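You operate a simulated robot arm through the tools that you are given. There is no shell and no other tool.

The job below is to be done with a simulated robot arm. You get a single attempt, and the scene is never put back.

JOB
Unplug the fuser, undo both cover screws and open the cover.
Fine: pull its grey connector first and stand it on the yellow mat; use the yellow screwdriver and stand it back.

The check looks at the end state, three seconds after you hand in, the way a careful person would. Anything else that was tipped, shoved, dropped, spilled or broken makes it a failure. Lids that push on must go on centred and level and be pressed home; caps that screw on are set level and turned clockwise until they are tight.

ROBOT AND FRAMES
A 6-joint arm with a fingered hand, fixed in place. Base frame: the origin is on the floor under the middle of its stand, x ahead of it, y to its left, z up; the work surface is at about z = 84. Lengths are in cm, angles in rad, forces in N, time in s.
With the tool pointing down near the work surface it reaches from about 14 to 84 cm from the base axis. Its first joint turns from -2.897 to 2.897 rad. Payload 5 kg.
Tool frame: the origin (TCP) lies between the finger pads and is the grasp point; the fingertips stand 3.6 cm ahead of it; z points along the fingers, y is the line along which they close. The gripper opens to 12 cm; its body begins 4.2 cm behind the TCP. The gripper is a hand of 4 fingers: y runs from the thumb to the fingers, the wrist lies at [-1.9, -12.3, -21.1] in the tool frame.
Orientation is told as [roll, pitch, yaw] about the base's x, y, z axes, in that order, counted from this pose: with the fingers straight down and the wrist toward the robot, the tool's x, y and z point along [0, 1, 0], [1, 0, 0] and [0, 0, -1] of the base frame.

CONTROLS
- The arm moves only by the tool nudge_tool. Its argument "rows" is a list of rows, each an object (a shift or turn left out is 0) with "dp": the shift along the tool's x, y, z in cm, a list of three; "turn": the turn, a rotation vector about the tool's x, y, z in rad, a list of three. In form: [{"dp": [dx, dy, dz], "turn": [rx, ry, rz]}, ...]. A call has 1 to 20 rows; each row shifts and turns the commanded pose from where the row before left it, along the tool's axes as they then stand. A row lasts 0.2 s, in which the tool goes at most 5 cm and 0.15 rad; a call with a longer step from one row to the next is refused whole. A pose out of reach is approached as far as the arm can. The call stops where the force on the tool passes 70 N (or 10 N more than at its start, if that is more) or the arm is blocked; 0.2 s more then pass. In this call time passes only in rows, and 0.2 s behind the last. It gives the time, the measured TCP pose, the force on the tool (base axes), the opening and the grip force at its end, in the units of the frame above (readings bear some noise), with the torque about the TCP (base axes, N m) and any sound that the robot's microphone picked up.
- Cameras (640 x 400 px; columns grow to the right, rows downward): "scene" is fixed at [5.29, 64.87, 165.08]; the picture's right is [-1.00, -0.03, 0.00], its down [-0.01, 0.39, -0.92] and it looks along [0.03, -0.92, -0.39] (base axes); focal length 319 px, centre (320, 200). "wrist" rides on the gripper at [7.3, -10.1, -14.2] in the tool frame; the picture's right is [-0.79, 0.29, -0.54], its down [-0.56, -0.70, 0.44] and it looks along [-0.25, 0.65, 0.71] (tool axes); focal length 280 px, centre (320, 200). There is no depth. A picture from a camera that has moved, and an enlarged one, comes with that camera's place and axes in the base frame and with its lens.
- snapshot(camera): a new picture of that camera. The clock stands still meanwhile.
- slide_trunk(by): slides the trunk up (or, below 0, down) by that many cm; the arm rides with it, the base frame stays. It gives what a move gives, with no picture.
- finger_targets(index, middle, ring, thumb_bend, thumb_turn): sets how far each is bent, from 0 (flat) to 1 (curled in); at 0.3 the hand is open as for a grip, at 0.7 the pads meet at the TCP. One left out holds its place. A second passes; each finger stops where it meets its share of the squeeze, and holds until it gets a number again. It is the only way to open and close the hand. It gives what a move gives, with no picture; readings hold the bend of each and the force on the fingers (four entries, about 0 where the hand has none), thumb and palm. thumb_turn goes from beside the hand (0) to across from the fingers (1), as for a grip.
- zoom(camera, box): a new picture of the part [left, top, right, bottom] of that camera's present view, enlarged. The clock stands still meanwhile.
- hand_in(): hands the job in; it is judged then, once.

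Places have to be worked out from the pictures, the camera data and where the tool is seen. Open the gripper and draw the arm clear of the work before you hand the job in, unless the task says otherwise.

The tools are called after "Call:" by a JSON object that holds its "api" and its "payload". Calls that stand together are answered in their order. nudge_tool: Moves the arm, as the interface text tells. Its arguments: {"type":"object","properties":{"rows":{"type":"array","items":{"type":"object","properties":{"dp":{"type":"array","items":{"type":"number"}},"turn":{"type":"array","items":{"type":"number"}}}}}},"required":["rows"]} The other tools are called the same way: slide_trunk (by) moves the trunk up or down; finger_targets (index, middle, ring, thumb_bend, thumb_turn) moves the fingers one by one; snapshot (camera) takes a picture; zoom (camera, box) takes an enlarged picture of a part of a camera's view; hand_in () hands the job in.

At the start:

```text
t: 0.0
eef_pos: [35.12, -62.27, 119.64]
orientation: [-0.001, -0.001, -0.001]
ft_force: [-0.6, 0.6, 0.2]
torque: [-0.02, 0.01, 0.01]
width: 11.95
gripper_force: 0.0
shape: jaw
bend: [0.3, 0.3, 0.3, 0.3, 0.98]
finger forces: [0.0, 0.0, 0.0, 0.0, 0.0, 0.0]
trunk travel left (down, up): [-77.5, 6.5]
```

scene: 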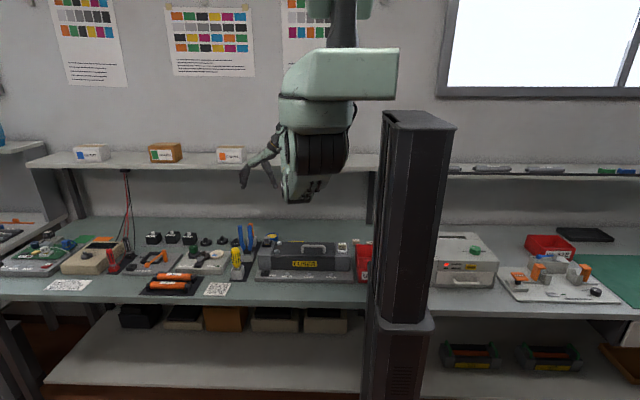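
wrist: 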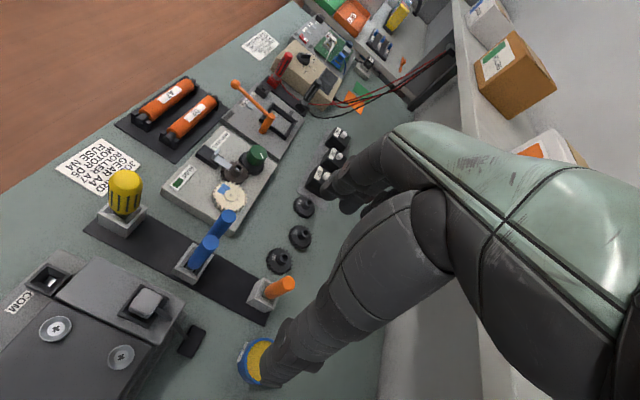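

I start by looking closely at the bench from both cameras, to find the fuser, its connector, the screws, the yellow screwdriver and the yellow mat.

Call:
{"api": "zoom", "payload": {"camera": "scene", "box": [200, 200, 400, 325]}}

Call:
{"api": "zoom", "payload": {"camera": "scene", "box": [0, 200, 240, 350]}}

Call:
{"api": "zoom", "payload": {"camera": "scene", "box": [400, 200, 640, 350]}}

Call:
{"api": "zoom", "payload": {"camera": "wrist", "box": [0, 150, 400, 400]}}

Call:
{"api": "zoom", "payload": {"camera": "wrist", "box": [100, 0, 500, 250]}}

```text
3.20 times, centred on (300, 262) of scene
camera zoom: at [5.29, 64.87, 165.08], right [-1.0, -0.03, 0.0], down [-0.01, 0.39, -0.92], along [0.03, -0.92, -0.39], focal length 1020 px, centre (384, 0)
```

zoom: 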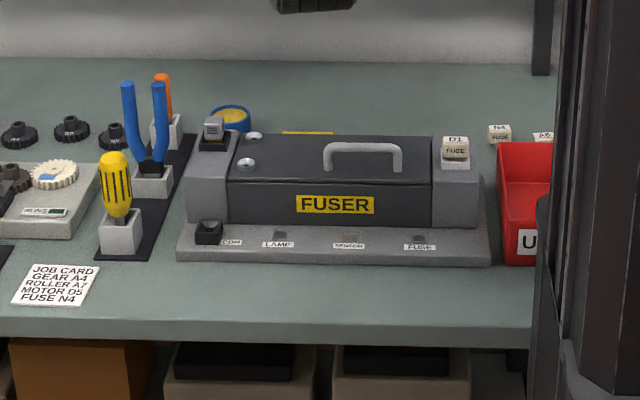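

```text
2.67 times, centred on (120, 275) of scene
camera zoom: at [5.29, 64.87, 165.08], right [-1.0, -0.03, 0.0], down [-0.01, 0.39, -0.92], along [0.03, -0.92, -0.39], focal length 850 px, centre (853, 0)
```

zoom: 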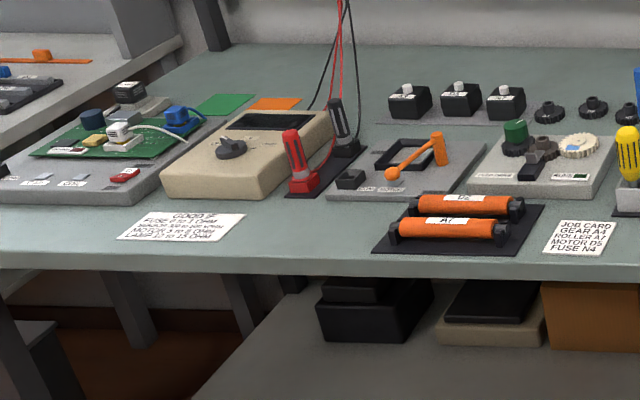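

```text
2.67 times, centred on (520, 275) of scene
camera zoom: at [5.29, 64.87, 165.08], right [-1.0, -0.03, 0.0], down [-0.01, 0.39, -0.92], along [0.03, -0.92, -0.39], focal length 850 px, centre (-213, 0)
```

zoom: 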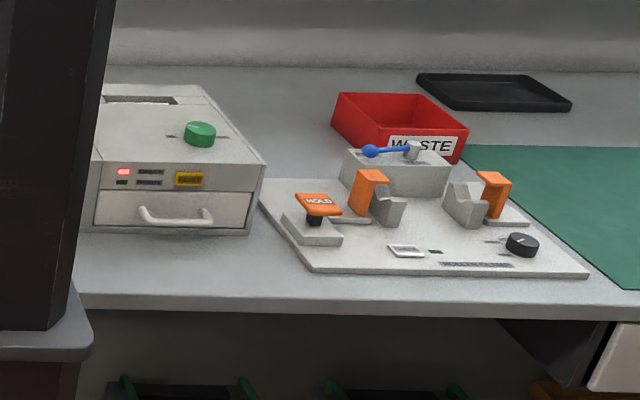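

```text
1.60 times, centred on (200, 275) of wrist
camera zoom: at [25.11, -54.96, 133.98], right [0.29, -0.79, 0.54], down [-0.7, -0.56, -0.44], along [0.65, -0.25, -0.71], focal length 449 px, centre (512, 80)
```

zoom: 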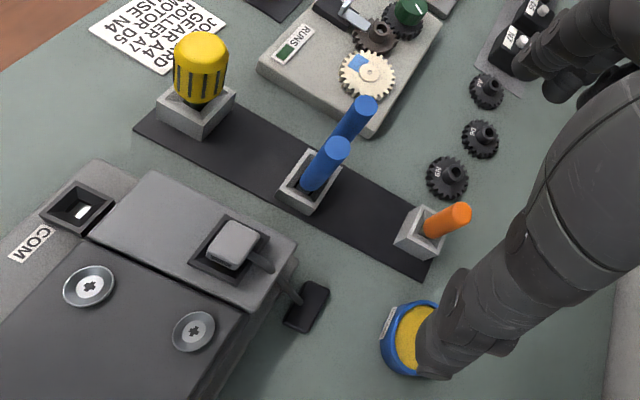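

```text
1.60 times, centred on (300, 125) of wrist
camera zoom: at [25.11, -54.96, 133.98], right [0.29, -0.79, 0.54], down [-0.7, -0.56, -0.44], along [0.65, -0.25, -0.71], focal length 449 px, centre (352, 320)
```

zoom: 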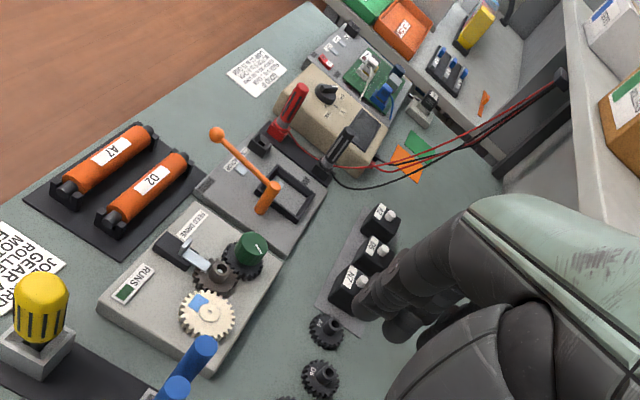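

The fuser is the dark covered box with its grey connector on the left end block, at roughly [31.8, -53.8, 97]. I estimate the two screws at about [26.8, -48.2, 94] and [26.9, -55, 94]. I turn the hand a quarter turn so the wrist faces the robot (+y side), which also points the wrist camera at the fuser.

Call:
{"api": "nudge_tool", "payload": {"rows": [{"turn": [0, 0, 0.143]}, {"turn": [0, 0, 0.143]}, {"turn": [0, 0, 0.143]}, {"turn": [0, 0, 0.143]}, {"turn": [0, 0, 0.143]}, {"turn": [0, 0, 0.143]}, {"turn": [0, 0, 0.143]}, {"turn": [0, 0, 0.143]}, {"turn": [0, 0, 0.143]}, {"turn": [0, 0, 0.143]}, {"turn": [0, 0, 0.1408]}]}}

Call:
{"api": "snapshot", "payload": {"camera": "wrist"}}

Call:
{"api": "snapshot", "payload": {"camera": "scene"}}

```text
t: 2.4
eef_pos: [35.14, -62.16, 119.87]
orientation: [0.0, -0.001, -1.571]
ft_force: [0.4, -0.9, 0.5]
torque: [-0.01, 0.02, -0.01]
width: 11.95
gripper_force: 0.1
shape: jaw
bend: [0.3, 0.3, 0.3, 0.3, 0.98]
finger forces: [0.1, 0.1, 0.0, 0.0, 0.0, 0.1]
trunk travel left (down, up): [-77.5, 6.5]
```

```text
taken
camera wrist: at [42.55, -52.04, 133.99], right [-0.79, -0.29, 0.54], down [-0.56, 0.7, -0.44], along [-0.25, -0.65, -0.71], focal length 280 px, centre (320, 200)
```

wrist: 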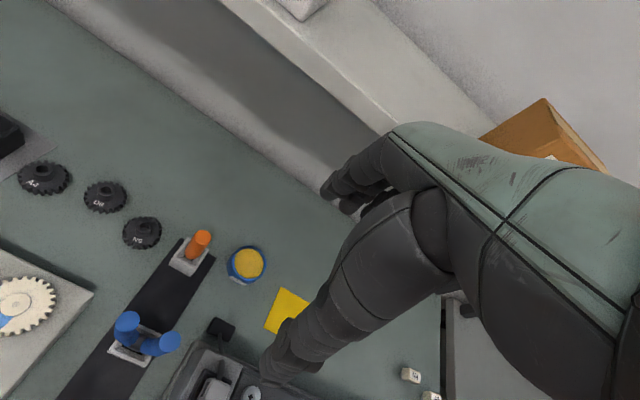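

```text
taken
```

scene: 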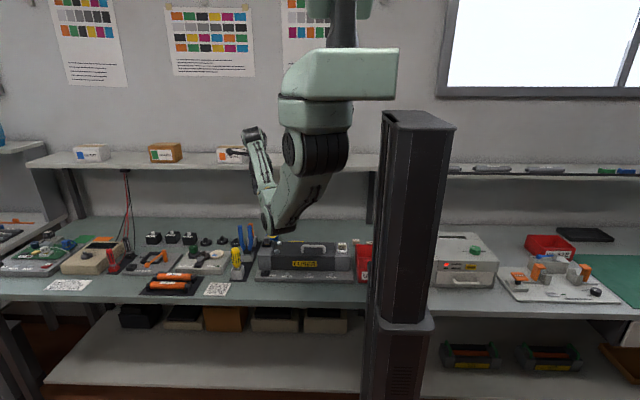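

The yellow mat shows behind the fuser near [22, -70]. I draw the hand back toward the robot at height to get an overview of the fuser.

Call:
{"api": "nudge_tool", "payload": {"rows": [{"dp": [-1.25, -4.25, -0.3]}, {"dp": [-1.25, -4.25, -0.3]}, {"dp": [-1.25, -4.25, -0.3]}, {"dp": [-1.25, -4.25, -0.3]}, {"dp": [-1.25, -4.25, -0.3]}, {"dp": [-1.25, -4.25, -0.3]}]}}

Call:
{"api": "snapshot", "payload": {"camera": "wrist"}}

```text
t: 3.8
eef_pos: [28.03, -39.01, 116.53]
orientation: [0.0, -0.005, -1.571]
ft_force: [-0.9, -0.1, 0.9]
torque: [-0.04, 0.0, 0.0]
width: 11.99
gripper_force: 0.0
shape: jaw
bend: [0.3, 0.3, 0.3, 0.3, 0.98]
finger forces: [0.0, 0.0, 0.0, 0.1, 0.0, 0.1]
out of reach, approached as far as the arm can: row 4, 5, 6
trunk travel left (down, up): [-77.5, 6.5]
```

```text
taken
camera wrist: at [35.27, -28.65, 130.71], right [-0.79, -0.29, 0.54], down [-0.56, 0.7, -0.45], along [-0.25, -0.66, -0.71], focal length 280 px, centre (320, 200)
```

wrist: 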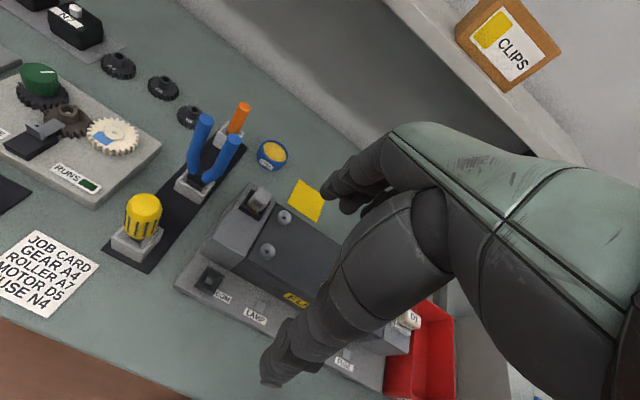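

From here the yellow mat is fully visible at about [21.7, -70]. I zoom in for the fuser details.

Call:
{"api": "zoom", "payload": {"camera": "wrist", "box": [200, 150, 360, 250]}}

Call:
{"api": "zoom", "payload": {"camera": "wrist", "box": [100, 170, 340, 320]}}

Call:
{"api": "zoom", "payload": {"camera": "scene", "box": [230, 215, 380, 295]}}

Call:
{"api": "snapshot", "payload": {"camera": "scene"}}

```text
4.00 times, centred on (280, 200) of wrist
camera zoom: at [35.27, -28.65, 130.71], right [-0.79, -0.29, 0.54], down [-0.56, 0.7, -0.45], along [-0.25, -0.66, -0.71], focal length 1122 px, centre (480, 200)
```

zoom: 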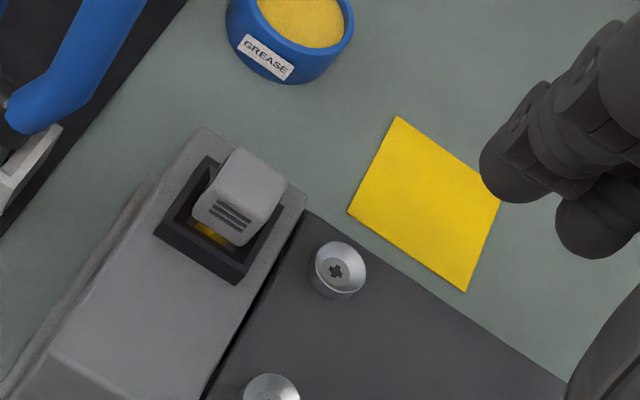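

```text
2.67 times, centred on (220, 245) of wrist
camera zoom: at [35.27, -28.65, 130.71], right [-0.79, -0.29, 0.54], down [-0.56, 0.7, -0.45], along [-0.25, -0.66, -0.71], focal length 748 px, centre (587, 80)
```

zoom: 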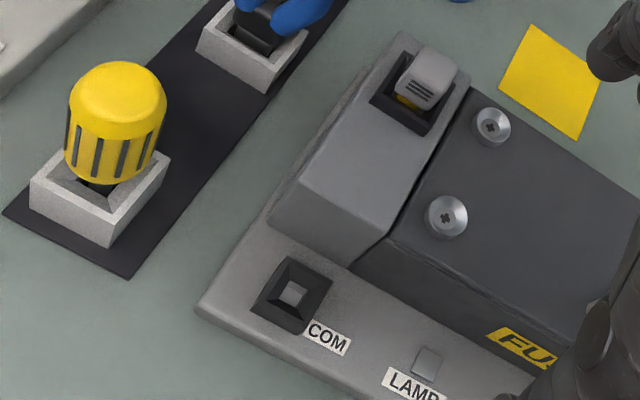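

```text
4.27 times, centred on (305, 255) of scene
camera zoom: at [5.29, 64.87, 165.08], right [-1.0, -0.03, 0.0], down [-0.01, 0.39, -0.92], along [0.03, -0.92, -0.39], focal length 1360 px, centre (384, -35)
```

zoom: 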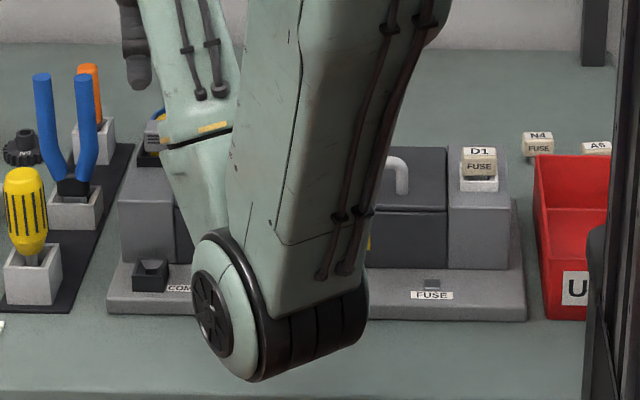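

```text
taken
```

scene: 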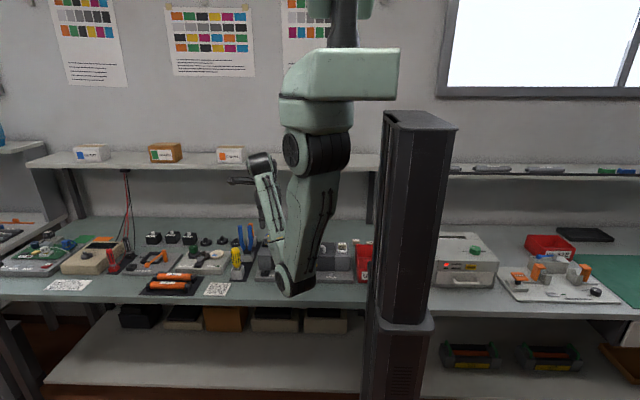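

The connector is a ~2.5 cm grey cap sitting in a dark socket collar, and the screw heads stand proud of the cover. The last rows ran out of reach, so I go back outward toward the connector and check where the commanded pose stands.

Call:
{"api": "nudge_tool", "payload": {"rows": [{"dp": [0.5, 4.5, 0]}, {"dp": [0.5, 4.5, 0]}, {"dp": [0.5, 4.5, 0]}]}}

```text
t: 4.6
eef_pos: [29.55, -52.69, 116.21]
orientation: [0.001, 0.002, -1.568]
ft_force: [-0.2, -1.1, 0.2]
torque: [0.0, 0.04, 0.01]
width: 11.99
gripper_force: 0.0
shape: jaw
bend: [0.3, 0.3, 0.3, 0.3, 0.98]
finger forces: [0.0, 0.1, 0.0, 0.1, 0.0, 0.0]
trunk travel left (down, up): [-77.5, 6.5]
```

The commanded pose restarts from where the arm really is. I move over the connector and lower a bit to take a close look.

Call:
{"api": "nudge_tool", "payload": {"rows": [{"dp": [0.8, 0.35, 2]}, {"dp": [0.8, 0.35, 2]}, {"dp": [0.8, 0.3, 2]}]}}

Call:
{"api": "snapshot", "payload": {"camera": "wrist"}}

Call:
{"api": "zoom", "payload": {"camera": "scene", "box": [200, 120, 400, 320]}}

```text
t: 5.4
eef_pos: [31.91, -53.41, 110.54]
orientation: [0.0, -0.002, -1.572]
ft_force: [-0.6, -1.6, 0.0]
torque: [-0.01, 0.0, 0.01]
width: 11.97
gripper_force: 0.1
shape: jaw
bend: [0.3, 0.3, 0.3, 0.3, 0.98]
finger forces: [0.1, 0.0, 0.0, 0.0, 0.1, 0.0]
trunk travel left (down, up): [-77.5, 6.5]
```

```text
taken
camera wrist: at [39.26, -43.19, 124.63], right [-0.79, -0.29, 0.54], down [-0.56, 0.7, -0.44], along [-0.25, -0.65, -0.71], focal length 280 px, centre (320, 200)
```

wrist: 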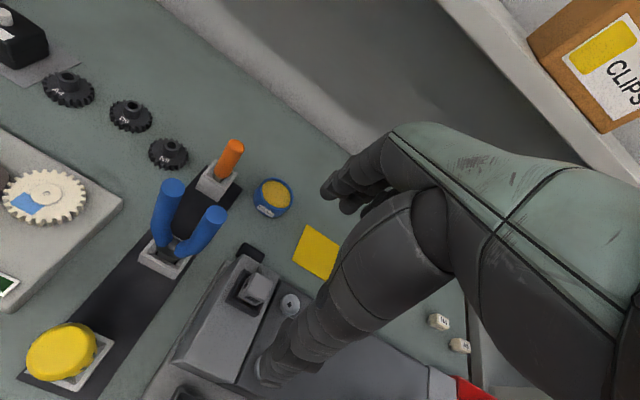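

```text
2.00 times, centred on (300, 220) of scene
camera zoom: at [5.29, 64.87, 165.08], right [-1.0, -0.03, 0.0], down [-0.01, 0.39, -0.92], along [0.03, -0.92, -0.39], focal length 638 px, centre (360, 160)
```

zoom: 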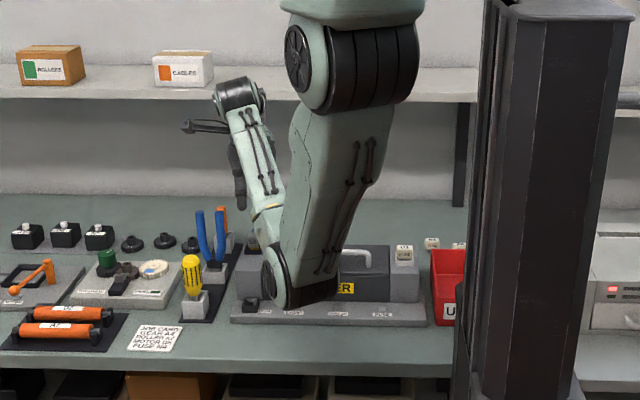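

The connector stays at [32.0, -53.8, 96.7] by triangulation. I zoom in for its exact shape.

Call:
{"api": "zoom", "payload": {"camera": "wrist", "box": [200, 237, 320, 312]}}

Call:
{"api": "zoom", "payload": {"camera": "scene", "box": [244, 220, 324, 270]}}

```text
5.33 times, centred on (260, 274) of wrist
camera zoom: at [39.26, -43.19, 124.63], right [-0.79, -0.29, 0.54], down [-0.56, 0.7, -0.44], along [-0.25, -0.65, -0.71], focal length 1495 px, centre (640, -197)
```

zoom: 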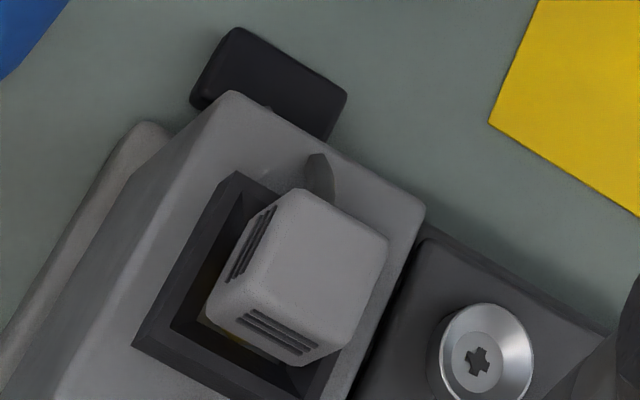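

```text
8.00 times, centred on (284, 245) of scene
camera zoom: at [5.29, 64.87, 165.08], right [-1.0, -0.03, 0.0], down [-0.01, 0.39, -0.92], along [0.03, -0.92, -0.39], focal length 2551 px, centre (608, -160)
```

zoom: 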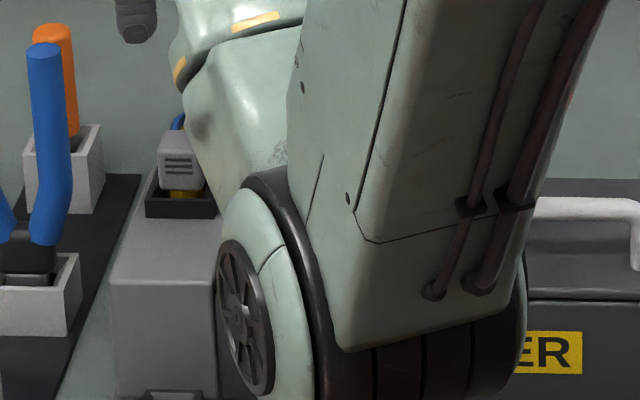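

The cap is about 2.4 cm square and 2.3 cm tall over its collar, with a cable leaving on its back (−y) side. Before grasping I test how the fingers close in free air, to learn where the fingertips end up.

Call:
{"api": "finger_targets", "payload": {"index": 0.6, "middle": 0.6, "ring": 0.6, "thumb_bend": 0.6, "thumb_turn": 1.0}}

Call:
{"api": "snapshot", "payload": {"camera": "wrist"}}

Call:
{"api": "zoom", "payload": {"camera": "scene", "box": [220, 140, 340, 240]}}

```text
t: 6.4
eef_pos: [31.9, -53.52, 110.52]
orientation: [-0.001, 0.0, -1.571]
ft_force: [-0.7, -0.6, -0.1]
torque: [0.0, -0.02, -0.01]
width: 3.47
gripper_force: 0.0
shape: fingers
bend: [0.6, 0.6, 0.6, 0.6, 1.0]
finger forces: [0.0, 0.1, 0.0, 0.0, 0.0, 0.1]
trunk travel left (down, up): [-77.5, 6.5]
```

```text
taken
camera wrist: at [39.25, -43.23, 124.65], right [-0.79, -0.29, 0.54], down [-0.56, 0.7, -0.44], along [-0.25, -0.65, -0.71], focal length 280 px, centre (320, 200)
```

wrist: 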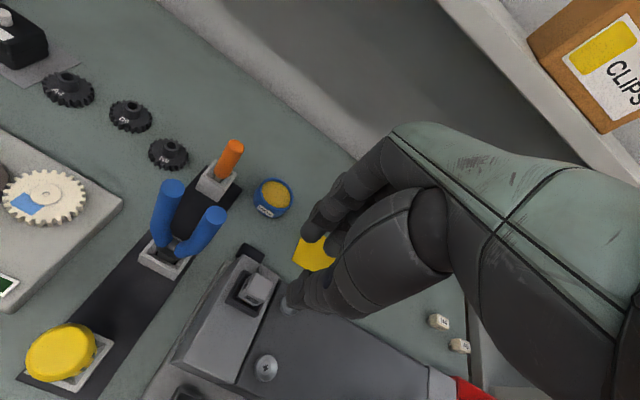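

```text
4.00 times, centred on (280, 190) of scene
camera zoom: at [5.29, 64.87, 165.08], right [-1.0, -0.03, 0.0], down [-0.01, 0.39, -0.92], along [0.03, -0.92, -0.39], focal length 1275 px, centre (480, 240)
```

zoom: 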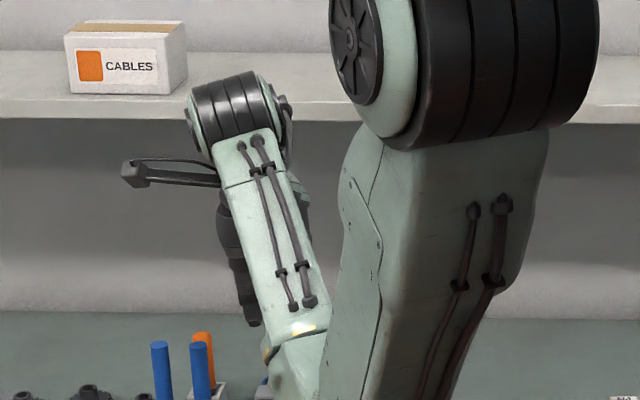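

Closing is near-parallel with tips staying about 3.6 cm ahead of the TCP. I'll grip the cap along x (clear of the cable at its back), so I turn the hand back to yaw 0 above the connector with a moderate opening.

Call:
{"api": "nudge_tool", "payload": {"rows": [{"turn": [0, 0, -0.143]}, {"turn": [0, 0, -0.143]}, {"turn": [0, 0, -0.143]}, {"turn": [0, 0, -0.143]}, {"turn": [0, 0, -0.143]}, {"turn": [0, 0, -0.143]}, {"turn": [0, 0, -0.143]}, {"turn": [0, 0, -0.143]}, {"turn": [0, 0, -0.143]}, {"turn": [0, 0, -0.143]}, {"turn": [0, 0, -0.1408]}]}}

Call:
{"api": "finger_targets", "payload": {"index": 0.5, "middle": 0.5, "ring": 0.5, "thumb_bend": 0.5, "thumb_turn": 1.0}}

Call:
{"api": "snapshot", "payload": {"camera": "wrist"}}

Call:
{"api": "zoom", "payload": {"camera": "scene", "box": [220, 140, 380, 300]}}

```text
t: 8.8
eef_pos: [31.86, -53.64, 110.35]
orientation: [0.0, -0.001, 0.002]
ft_force: [-0.5, -0.7, 0.2]
torque: [0.02, 0.01, 0.0]
width: 3.49
gripper_force: 0.0
shape: fingers
bend: [0.6, 0.6, 0.6, 0.6, 1.0]
finger forces: [0.2, 0.0, 0.0, 0.1, 0.0, 0.1]
trunk travel left (down, up): [-77.5, 6.5]
```

```text
t: 9.8
eef_pos: [31.87, -53.5, 110.35]
orientation: [0.0, 0.001, 0.0]
ft_force: [-0.6, 0.4, 0.5]
torque: [0.04, -0.02, 0.01]
width: 6.38
gripper_force: 0.1
shape: fingers
bend: [0.5, 0.5, 0.5, 0.5, 1.0]
finger forces: [0.1, 0.0, 0.1, 0.0, 0.0, 0.1]
trunk travel left (down, up): [-77.5, 6.5]
```

```text
taken
camera wrist: at [21.88, -46.19, 124.57], right [0.29, -0.79, 0.54], down [-0.7, -0.56, -0.44], along [0.65, -0.25, -0.71], focal length 280 px, centre (320, 200)
```

wrist: 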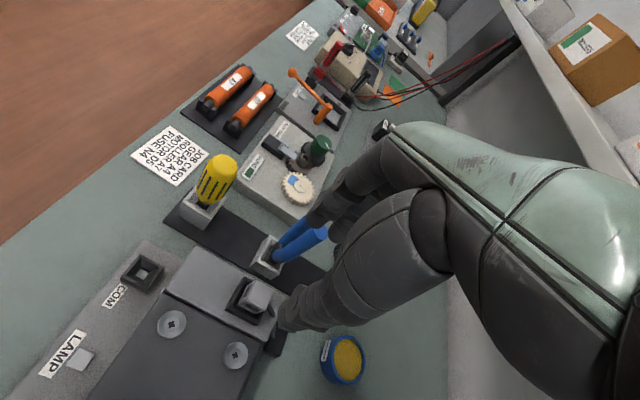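

```text
2.50 times, centred on (300, 220) of scene
camera zoom: at [5.29, 64.87, 165.08], right [-1.0, -0.03, 0.0], down [-0.01, 0.39, -0.92], along [0.03, -0.92, -0.39], focal length 797 px, centre (370, 150)
```

zoom: 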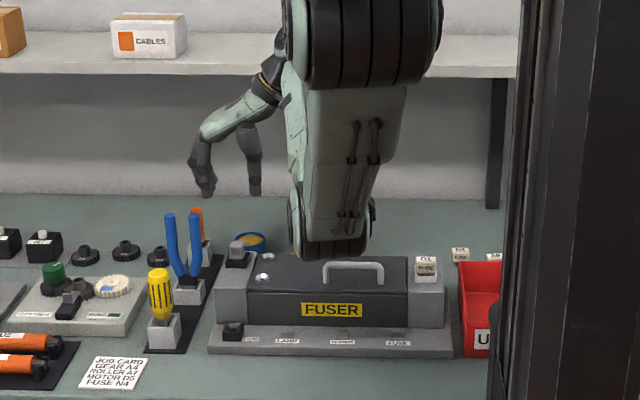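

With yaw 0 the whole hand is visible from the scene camera, straight above the connector. To keep the low elbow well clear of the fuser, I raise the trunk 6 cm before going down.

Call:
{"api": "slide_trunk", "payload": {"by": 6}}

Call:
{"api": "zoom", "payload": {"camera": "scene", "box": [220, 120, 380, 280]}}

Call:
{"api": "zoom", "payload": {"camera": "wrist", "box": [120, 200, 360, 350]}}

```text
t: 10.8
eef_pos: [31.84, -53.46, 116.34]
orientation: [-0.002, -0.002, -0.001]
ft_force: [0.2, -0.2, 0.6]
torque: [-0.01, 0.01, 0.03]
width: 6.31
gripper_force: 0.1
shape: fingers
bend: [0.5, 0.5, 0.5, 0.5, 1.0]
finger forces: [0.0, 0.0, 0.1, 0.1, 0.0, 0.0]
trunk travel left (down, up): [-83.5, 0.5]
```

```text
2.50 times, centred on (300, 200) of scene
camera zoom: at [5.29, 64.87, 165.08], right [-1.0, -0.03, 0.0], down [-0.01, 0.39, -0.92], along [0.03, -0.92, -0.39], focal length 797 px, centre (370, 200)
```

zoom: 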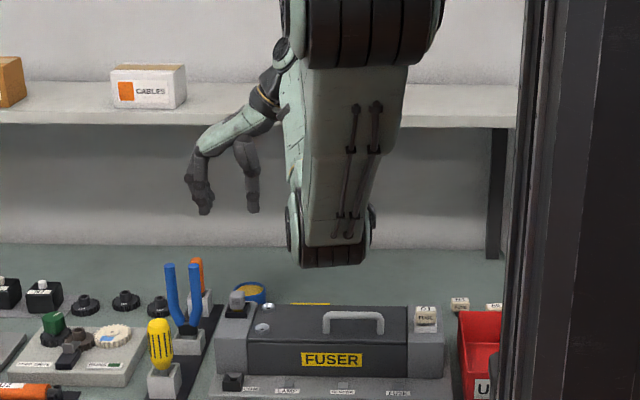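

```text
2.67 times, centred on (240, 275) of wrist
camera zoom: at [21.89, -46.19, 130.57], right [0.29, -0.79, 0.54], down [-0.7, -0.56, -0.44], along [0.65, -0.25, -0.71], focal length 748 px, centre (533, 0)
```

zoom: 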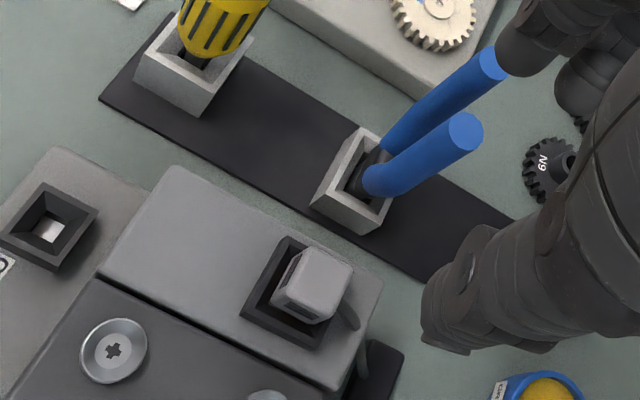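

The elbow is now comfortably high (about z=113 at y≈-33). I zoom tightly on the cap to fix its centre.

Call:
{"api": "zoom", "payload": {"camera": "wrist", "box": [200, 280, 280, 330]}}

Call:
{"api": "zoom", "payload": {"camera": "scene", "box": [260, 225, 308, 255]}}

```text
8.00 times, centred on (240, 305) of wrist
camera zoom: at [21.89, -46.19, 130.57], right [0.29, -0.79, 0.54], down [-0.7, -0.56, -0.44], along [0.65, -0.25, -0.71], focal length 2243 px, centre (960, -640)
```

zoom: 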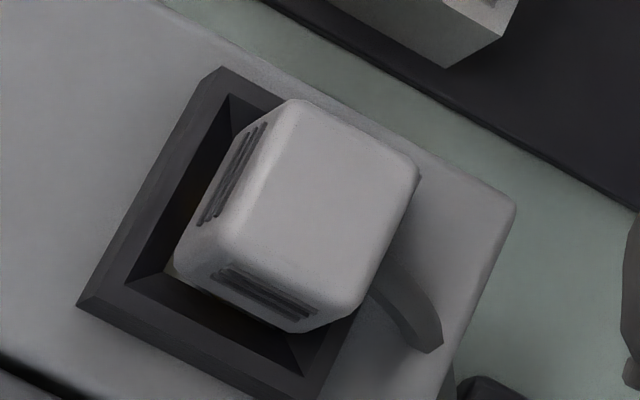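

```text
13.33 times, centred on (284, 240) of scene
camera zoom: at [5.29, 64.87, 165.08], right [-1.0, -0.03, 0.0], down [-0.01, 0.39, -0.92], along [0.03, -0.92, -0.39], focal length 4251 px, centre (800, -333)
```

zoom: 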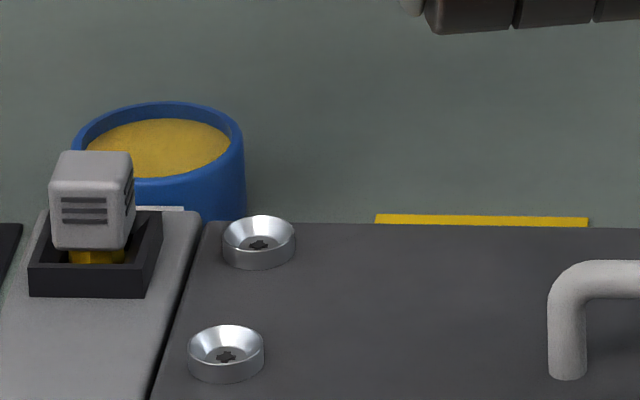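

Cap centre comes out at x≈31.9, y≈-53.8, spanning z≈94.7–97.1, with collar top at ≈94.2. I go down in steps, first to a TCP height of about 102.

Call:
{"api": "nudge_tool", "payload": {"rows": [{"dp": [-0.3, 0, 3]}, {"dp": [0, 0, 3]}, {"dp": [0, 0, 3]}, {"dp": [0, 0, 3]}, {"dp": [0, 0, 2]}]}}

Call:
{"api": "zoom", "payload": {"camera": "scene", "box": [240, 150, 360, 250]}}

Call:
{"api": "snapshot", "payload": {"camera": "wrist"}}

```text
t: 12.0
eef_pos: [31.82, -53.87, 102.38]
orientation: [0.0, 0.0, -0.001]
ft_force: [0.5, 0.0, -0.5]
torque: [0.01, -0.02, -0.02]
width: 6.36
gripper_force: 0.1
shape: fingers
bend: [0.5, 0.5, 0.5, 0.5, 1.0]
finger forces: [0.0, 0.0, 0.0, 0.0, 0.1, 0.1]
trunk travel left (down, up): [-83.5, 0.5]
```

```text
4.00 times, centred on (300, 200) of scene
camera zoom: at [5.29, 64.87, 165.08], right [-1.0, -0.03, 0.0], down [-0.01, 0.39, -0.92], along [0.03, -0.92, -0.39], focal length 1275 px, centre (400, 200)
```

zoom: 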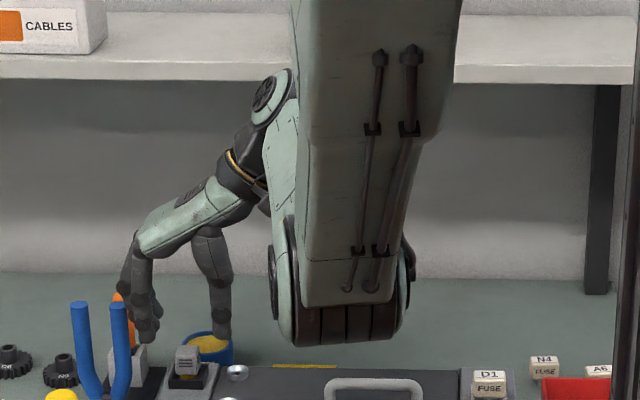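

```text
taken
camera wrist: at [21.82, -46.61, 116.61], right [0.29, -0.79, 0.54], down [-0.7, -0.56, -0.44], along [0.65, -0.25, -0.71], focal length 280 px, centre (320, 200)
```

wrist: 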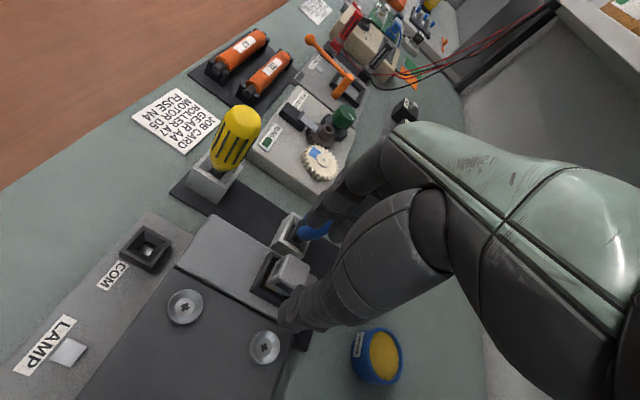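

The fingers' outer knuckles come close to the blue pliers' handles (inner handle top ≈ [38.9, -55.9, 101.4]), so this approach direction is unsafe. I go back up and turn the hand to yaw 180°, so the slim straight thumb sits on the pliers' side instead.

Call:
{"api": "nudge_tool", "payload": {"rows": [{"dp": [0, 0, -3.5]}, {"dp": [0, 0, -3.5]}, {"dp": [0, 0, -3.5]}, {"turn": [0, 0, 0.1496]}, {"turn": [0, 0, 0.1496]}, {"turn": [0, 0, 0.1496]}, {"turn": [0, 0, 0.1496]}, {"turn": [0, 0, 0.1496]}, {"turn": [0, 0, 0.1496]}, {"turn": [0, 0, 0.1496]}, {"turn": [0, 0, 0.1496]}, {"turn": [0, 0, 0.1496]}, {"turn": [0, 0, 0.1496]}]}}

Call:
{"api": "zoom", "payload": {"camera": "scene", "box": [220, 100, 380, 260]}}

```text
t: 14.8
eef_pos: [31.83, -53.77, 112.91]
orientation: [-0.001, 0.001, -1.499]
ft_force: [1.3, -0.4, 0.0]
torque: [0.02, 0.02, 0.0]
width: 6.39
gripper_force: 0.1
shape: fingers
bend: [0.5, 0.5, 0.5, 0.5, 1.0]
finger forces: [0.0, 0.0, 0.0, 0.0, 0.1, 0.0]
trunk travel left (down, up): [-83.5, 0.5]
```

```text
2.50 times, centred on (300, 180) of scene
camera zoom: at [5.29, 64.87, 165.08], right [-1.0, -0.03, 0.0], down [-0.01, 0.39, -0.92], along [0.03, -0.92, -0.39], focal length 797 px, centre (370, 250)
```

zoom: 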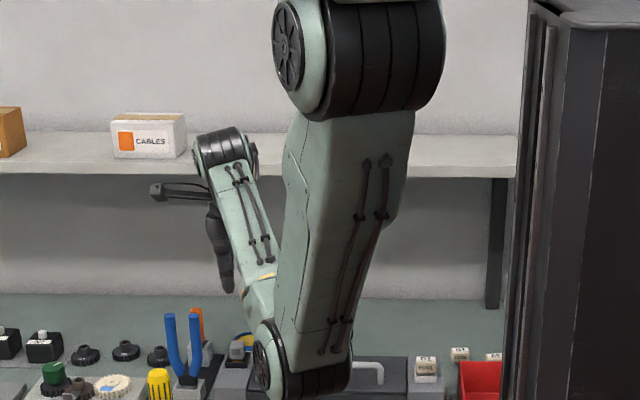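

Clear so far; I continue the turn to yaw −180° and look with both cameras.

Call:
{"api": "nudge_tool", "payload": {"rows": [{"turn": [0, 0, 0.1496]}, {"turn": [0, 0, 0.1496]}, {"turn": [0, 0, 0.1496]}, {"turn": [0, 0, 0.1496]}, {"turn": [0, 0, 0.1496]}, {"turn": [0, 0, 0.1496]}, {"turn": [0, 0, 0.1496]}, {"turn": [0, 0, 0.1496]}, {"turn": [0, 0, 0.1496]}, {"turn": [0, 0, 0.1496]}, {"turn": [0, 0, 0.1496]}]}}

Call:
{"api": "zoom", "payload": {"camera": "scene", "box": [220, 100, 380, 260]}}

Call:
{"api": "snapshot", "payload": {"camera": "wrist"}}

```text
t: 17.2
eef_pos: [32.42, -57.42, 109.53]
orientation: [0.0, -0.001, 3.139]
ft_force: [0.1, 0.1, 0.1]
torque: [-0.02, -0.02, -0.02]
width: 6.36
gripper_force: 0.0
shape: fingers
bend: [0.5, 0.5, 0.5, 0.5, 1.0]
finger forces: [0.0, 0.0, 0.1, 0.0, 0.0, 0.0]
out of reach, approached as far as the arm can: row 9, 10, 11
trunk travel left (down, up): [-83.5, 0.5]
```

```text
2.50 times, centred on (300, 180) of scene
camera zoom: at [5.29, 64.87, 165.08], right [-1.0, -0.03, 0.0], down [-0.01, 0.39, -0.92], along [0.03, -0.92, -0.39], focal length 797 px, centre (370, 250)
```

zoom: 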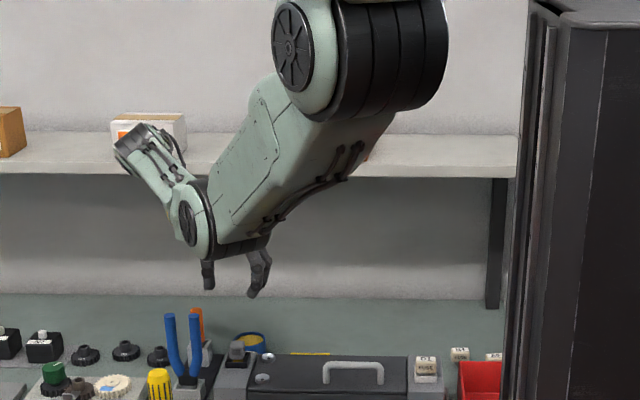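

```text
taken
camera wrist: at [42.74, -64.65, 123.78], right [-0.29, 0.79, 0.54], down [0.7, 0.56, -0.44], along [-0.65, 0.25, -0.71], focal length 280 px, centre (320, 200)
```

wrist: 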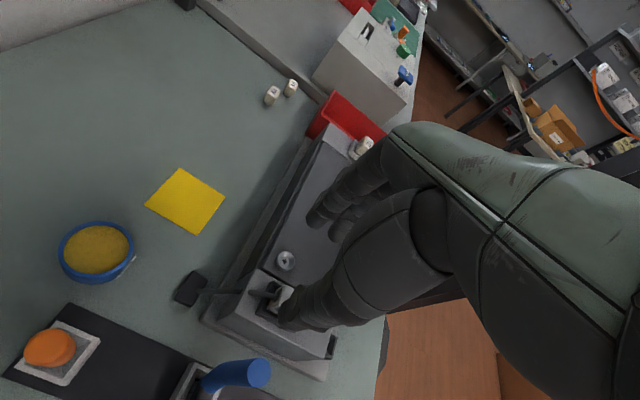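

The pose is slightly shifted (limited reach when folded) but the yaw is right. From here the cable behind the cap can be seen, so I zoom in.

Call:
{"api": "zoom", "payload": {"camera": "wrist", "box": [160, 235, 320, 335]}}

Call:
{"api": "zoom", "payload": {"camera": "wrist", "box": [230, 100, 390, 300]}}

```text
4.00 times, centred on (240, 285) of wrist
camera zoom: at [42.74, -64.65, 123.78], right [-0.29, 0.79, 0.54], down [0.7, 0.56, -0.44], along [-0.65, 0.25, -0.71], focal length 1122 px, centre (640, -140)
```

zoom: 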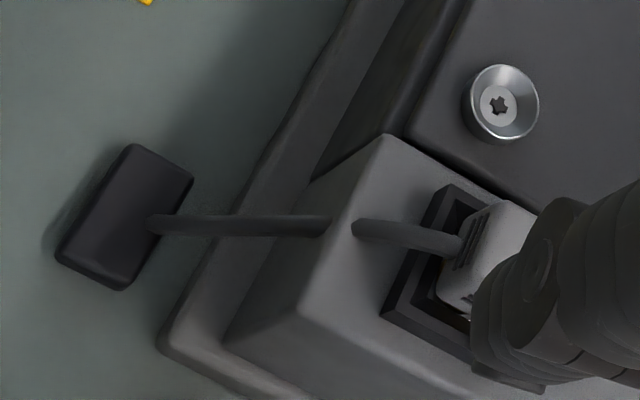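

```text
2.00 times, centred on (310, 200) of wrist
camera zoom: at [42.74, -64.65, 123.78], right [-0.29, 0.79, 0.54], down [0.7, 0.56, -0.44], along [-0.65, 0.25, -0.71], focal length 561 px, centre (340, 200)
```

zoom: 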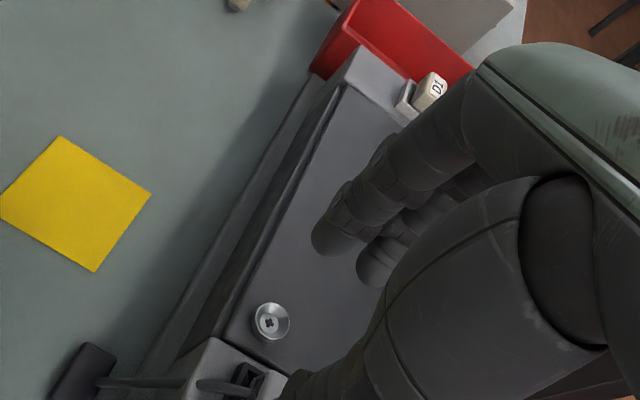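

The cable passes straight through the end block, so it is only a drawn lead, not an obstacle. Yaw 180° keeps the hand visible from the scene camera, so I narrow the opening and move over the cap at z≈103.

Call:
{"api": "finger_targets", "payload": {"index": 0.55, "middle": 0.55, "ring": 0.55, "thumb_bend": 0.55}}

Call:
{"api": "nudge_tool", "payload": {"rows": [{"dp": [0, 0.1, 2]}, {"dp": [-1.2, 0.15, 1.5]}, {"dp": [-1.2, 0.15, 1.5]}, {"dp": [-1.2, 0.1, 1.5]}]}}

Call:
{"api": "zoom", "payload": {"camera": "scene", "box": [240, 150, 340, 250]}}

Call:
{"api": "snapshot", "payload": {"camera": "wrist"}}

```text
t: 18.2
eef_pos: [32.46, -57.4, 109.69]
orientation: [0.001, 0.001, -3.14]
ft_force: [-0.8, 0.7, 0.1]
torque: [0.01, 0.02, -0.01]
width: 4.94
gripper_force: 0.0
shape: fingers
bend: [0.55, 0.55, 0.55, 0.55, 1.0]
finger forces: [0.0, 0.1, 0.0, 0.0, 0.0, 0.1]
trunk travel left (down, up): [-83.5, 0.5]
```

```text
t: 19.2
eef_pos: [32.02, -53.86, 103.08]
orientation: [0.0, 0.0, -3.139]
ft_force: [1.4, 0.8, 0.7]
torque: [-0.01, 0.0, 0.0]
width: 4.97
gripper_force: 0.1
shape: fingers
bend: [0.55, 0.55, 0.55, 0.55, 1.0]
finger forces: [0.0, 0.0, 0.0, 0.1, 0.0, 0.1]
trunk travel left (down, up): [-83.5, 0.5]
```

```text
4.00 times, centred on (290, 200) of scene
camera zoom: at [5.29, 64.87, 165.08], right [-1.0, -0.03, 0.0], down [-0.01, 0.39, -0.92], along [0.03, -0.92, -0.39], focal length 1275 px, centre (440, 200)
```

zoom: 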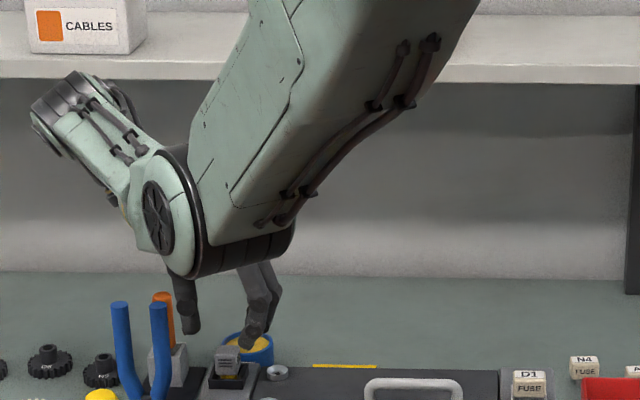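

```text
taken
camera wrist: at [42.28, -60.98, 117.29], right [-0.29, 0.79, 0.54], down [0.7, 0.56, -0.44], along [-0.65, 0.25, -0.71], focal length 280 px, centre (320, 200)
```

wrist: 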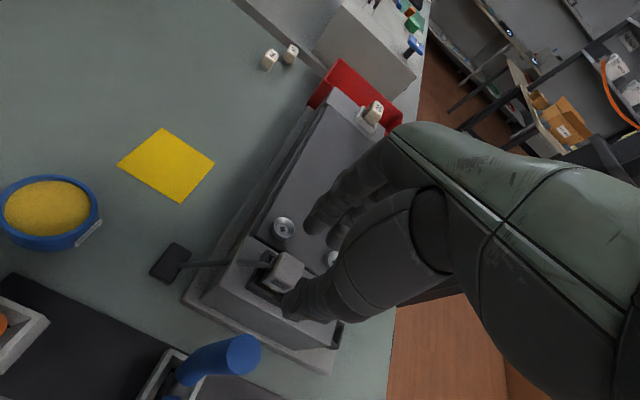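

The thumb passes well clear of the pliers and the hand is centred over the cap. I lower to TCP z≈98.4 in small steps.

Call:
{"api": "nudge_tool", "payload": {"rows": [{"dp": [0, 0.1, 1.2]}, {"dp": [0, 0, 1.2]}, {"dp": [0, 0, 1.2]}, {"dp": [0, 0, 1.1]}]}}

Call:
{"api": "zoom", "payload": {"camera": "scene", "box": [250, 190, 330, 260]}}

Call:
{"api": "zoom", "payload": {"camera": "wrist", "box": [200, 150, 400, 350]}}

```text
t: 20.2
eef_pos: [32.06, -53.8, 98.43]
orientation: [-0.001, -0.001, -3.138]
ft_force: [0.0, 0.0, -0.4]
torque: [0.02, 0.03, 0.02]
width: 4.94
gripper_force: 0.0
shape: fingers
bend: [0.55, 0.55, 0.55, 0.55, 1.0]
finger forces: [0.0, 0.0, 0.0, 0.1, 0.0, 0.0]
trunk travel left (down, up): [-83.5, 0.5]
```

```text
5.71 times, centred on (290, 225) of scene
camera zoom: at [5.29, 64.87, 165.08], right [-1.0, -0.03, 0.0], down [-0.01, 0.39, -0.92], along [0.03, -0.92, -0.39], focal length 1822 px, centre (491, 57)
```

zoom: 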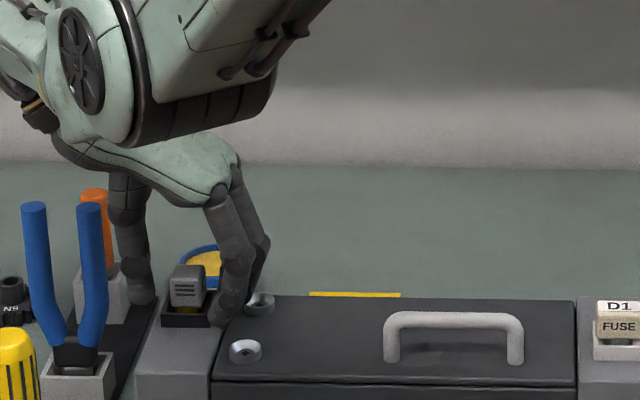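

```text
2.00 times, centred on (300, 250) of wrist
camera zoom: at [42.21, -60.98, 112.56], right [-0.29, 0.79, 0.54], down [0.7, 0.56, -0.44], along [-0.65, 0.25, -0.71], focal length 561 px, centre (360, 100)
```

zoom: 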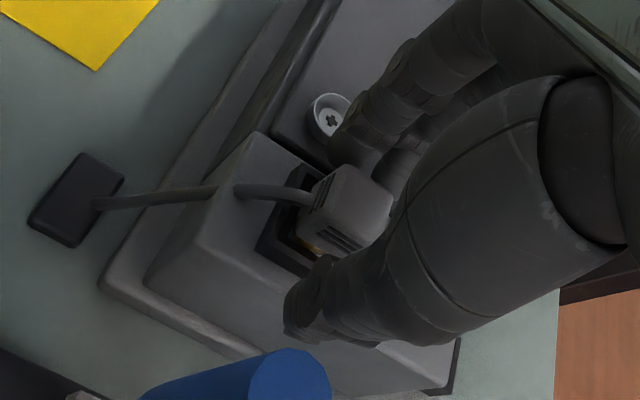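

The fingers straddle the cap with the tips just over the collar. I close the hand on it.

Call:
{"api": "finger_targets", "payload": {"index": 0.72, "middle": 0.72, "ring": 0.72, "thumb_bend": 0.72}}

Call:
{"api": "zoom", "payload": {"camera": "scene", "box": [250, 190, 330, 260]}}

Call:
{"api": "zoom", "payload": {"camera": "wrist", "box": [200, 150, 400, 350]}}

```text
t: 21.2
eef_pos: [32.01, -53.74, 98.3]
orientation: [-0.002, 0.0, 3.142]
ft_force: [-10.1, -0.2, -4.7]
torque: [-0.01, 0.37, 0.1]
width: 2.34
gripper_force: 14.0
shape: fingers
bend: [0.62, 0.63, 0.72, 0.65, 1.0]
finger forces: [9.2, 10.5, 0.1, 0.0, 9.1, 0.1]
trunk travel left (down, up): [-83.5, 0.5]
```

```text
5.71 times, centred on (290, 225) of scene
camera zoom: at [5.29, 64.87, 165.08], right [-1.0, -0.03, 0.0], down [-0.01, 0.39, -0.92], along [0.03, -0.92, -0.39], focal length 1822 px, centre (491, 57)
```

zoom: 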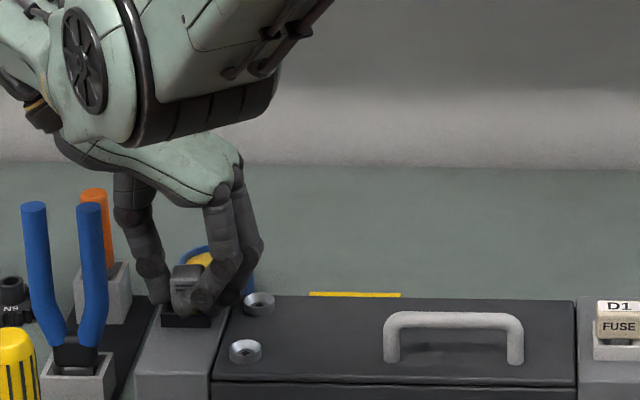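

```text
2.00 times, centred on (300, 250) of wrist
camera zoom: at [42.02, -61.0, 112.55], right [-0.29, 0.79, 0.54], down [0.7, 0.56, -0.44], along [-0.65, 0.25, -0.71], focal length 561 px, centre (360, 100)
```

zoom: 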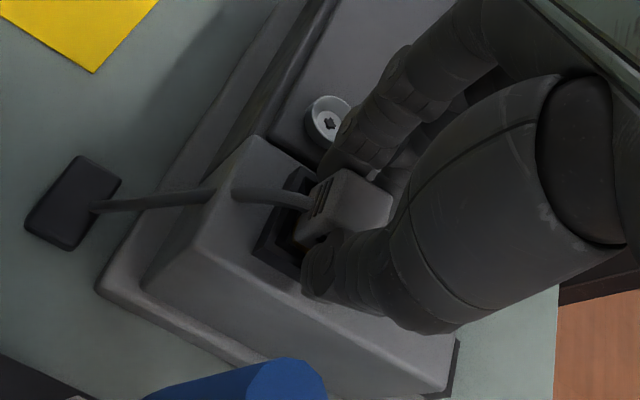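

Index, middle and thumb hold the cap at about 10 N each. I pull straight up slowly and check that it comes along.

Call:
{"api": "nudge_tool", "payload": {"rows": [{"dp": [0, 0.05, -0.3]}, {"dp": [0, 0, -0.4]}, {"dp": [0, 0, -0.4]}, {"dp": [0, 0, -0.4]}, {"dp": [0, 0, -0.5]}]}}

Call:
{"api": "zoom", "payload": {"camera": "scene", "box": [250, 190, 330, 260]}}

```text
t: 22.4
eef_pos: [31.91, -53.94, 100.37]
orientation: [0.0, 0.0, -3.142]
ft_force: [-0.5, -0.9, -0.7]
torque: [-0.03, -0.01, 0.05]
width: 2.23
gripper_force: 11.0
shape: fingers
bend: [0.63, 0.71, 0.72, 0.65, 1.0]
finger forces: [8.0, 3.6, 0.1, 0.0, 9.1, 0.0]
trunk travel left (down, up): [-83.5, 0.5]
```

```text
5.71 times, centred on (290, 225) of scene
camera zoom: at [5.29, 64.87, 165.08], right [-1.0, -0.03, 0.0], down [-0.01, 0.39, -0.92], along [0.03, -0.92, -0.39], focal length 1822 px, centre (491, 57)
```

zoom: 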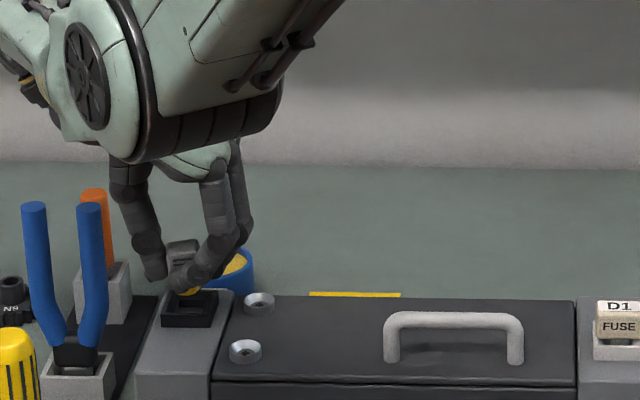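

The connector has come along, but the middle finger moved in, so it may have twisted in the grip. I look closely before going on.

Call:
{"api": "zoom", "payload": {"camera": "wrist", "box": [220, 190, 380, 310]}}

Call:
{"api": "zoom", "payload": {"camera": "scene", "box": [265, 215, 305, 240]}}

```text
3.33 times, centred on (300, 250) of wrist
camera zoom: at [42.14, -60.94, 114.58], right [-0.29, 0.79, 0.54], down [0.7, 0.56, -0.44], along [-0.65, 0.25, -0.71], focal length 935 px, centre (387, 33)
```

zoom: 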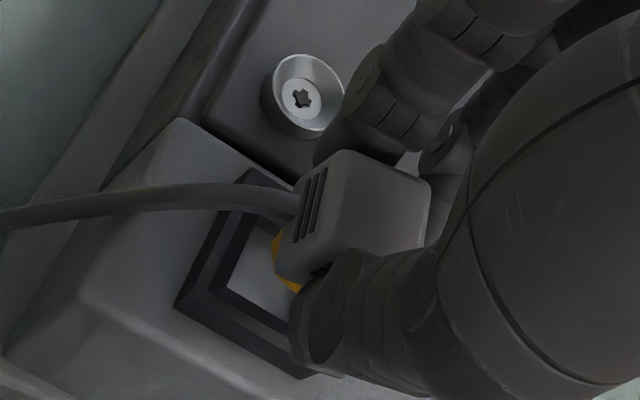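

```text
16.00 times, centred on (285, 228) of scene
camera zoom: at [5.29, 64.87, 165.08], right [-1.0, -0.03, 0.0], down [-0.01, 0.39, -0.92], along [0.03, -0.92, -0.39], focal length 5102 px, centre (880, -240)
```

zoom: 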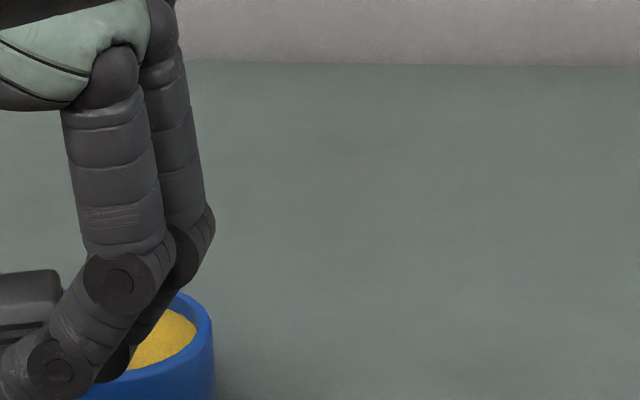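

Call:
{"api": "zoom", "payload": {"camera": "scene", "box": [258, 225, 306, 255]}}

Call:
{"api": "snapshot", "payload": {"camera": "wrist"}}

```text
13.33 times, centred on (282, 240) of scene
camera zoom: at [5.29, 64.87, 165.08], right [-1.0, -0.03, 0.0], down [-0.01, 0.39, -0.92], along [0.03, -0.92, -0.39], focal length 4251 px, centre (827, -333)
```

zoom: 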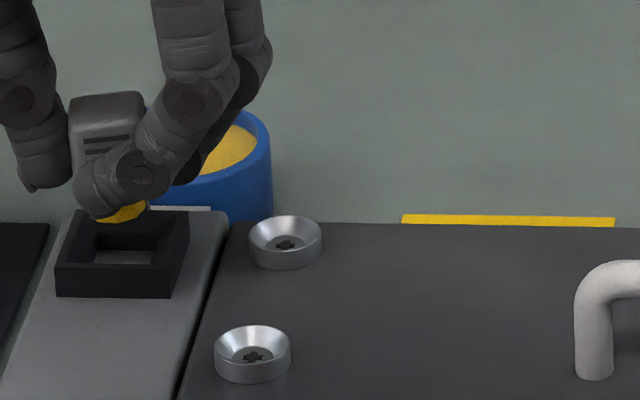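

```text
taken
camera wrist: at [42.14, -60.94, 114.58], right [-0.29, 0.79, 0.54], down [0.7, 0.56, -0.44], along [-0.65, 0.25, -0.71], focal length 280 px, centre (320, 200)
```

wrist: 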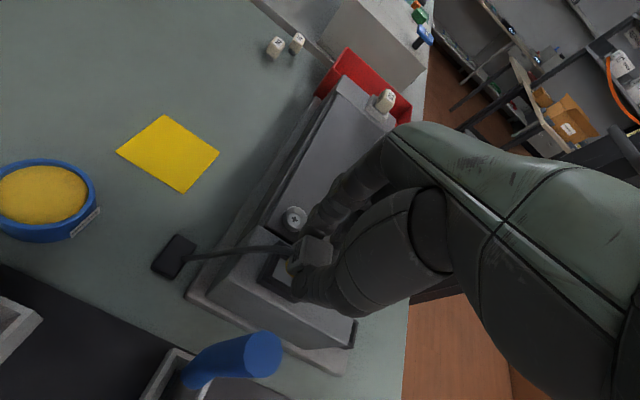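

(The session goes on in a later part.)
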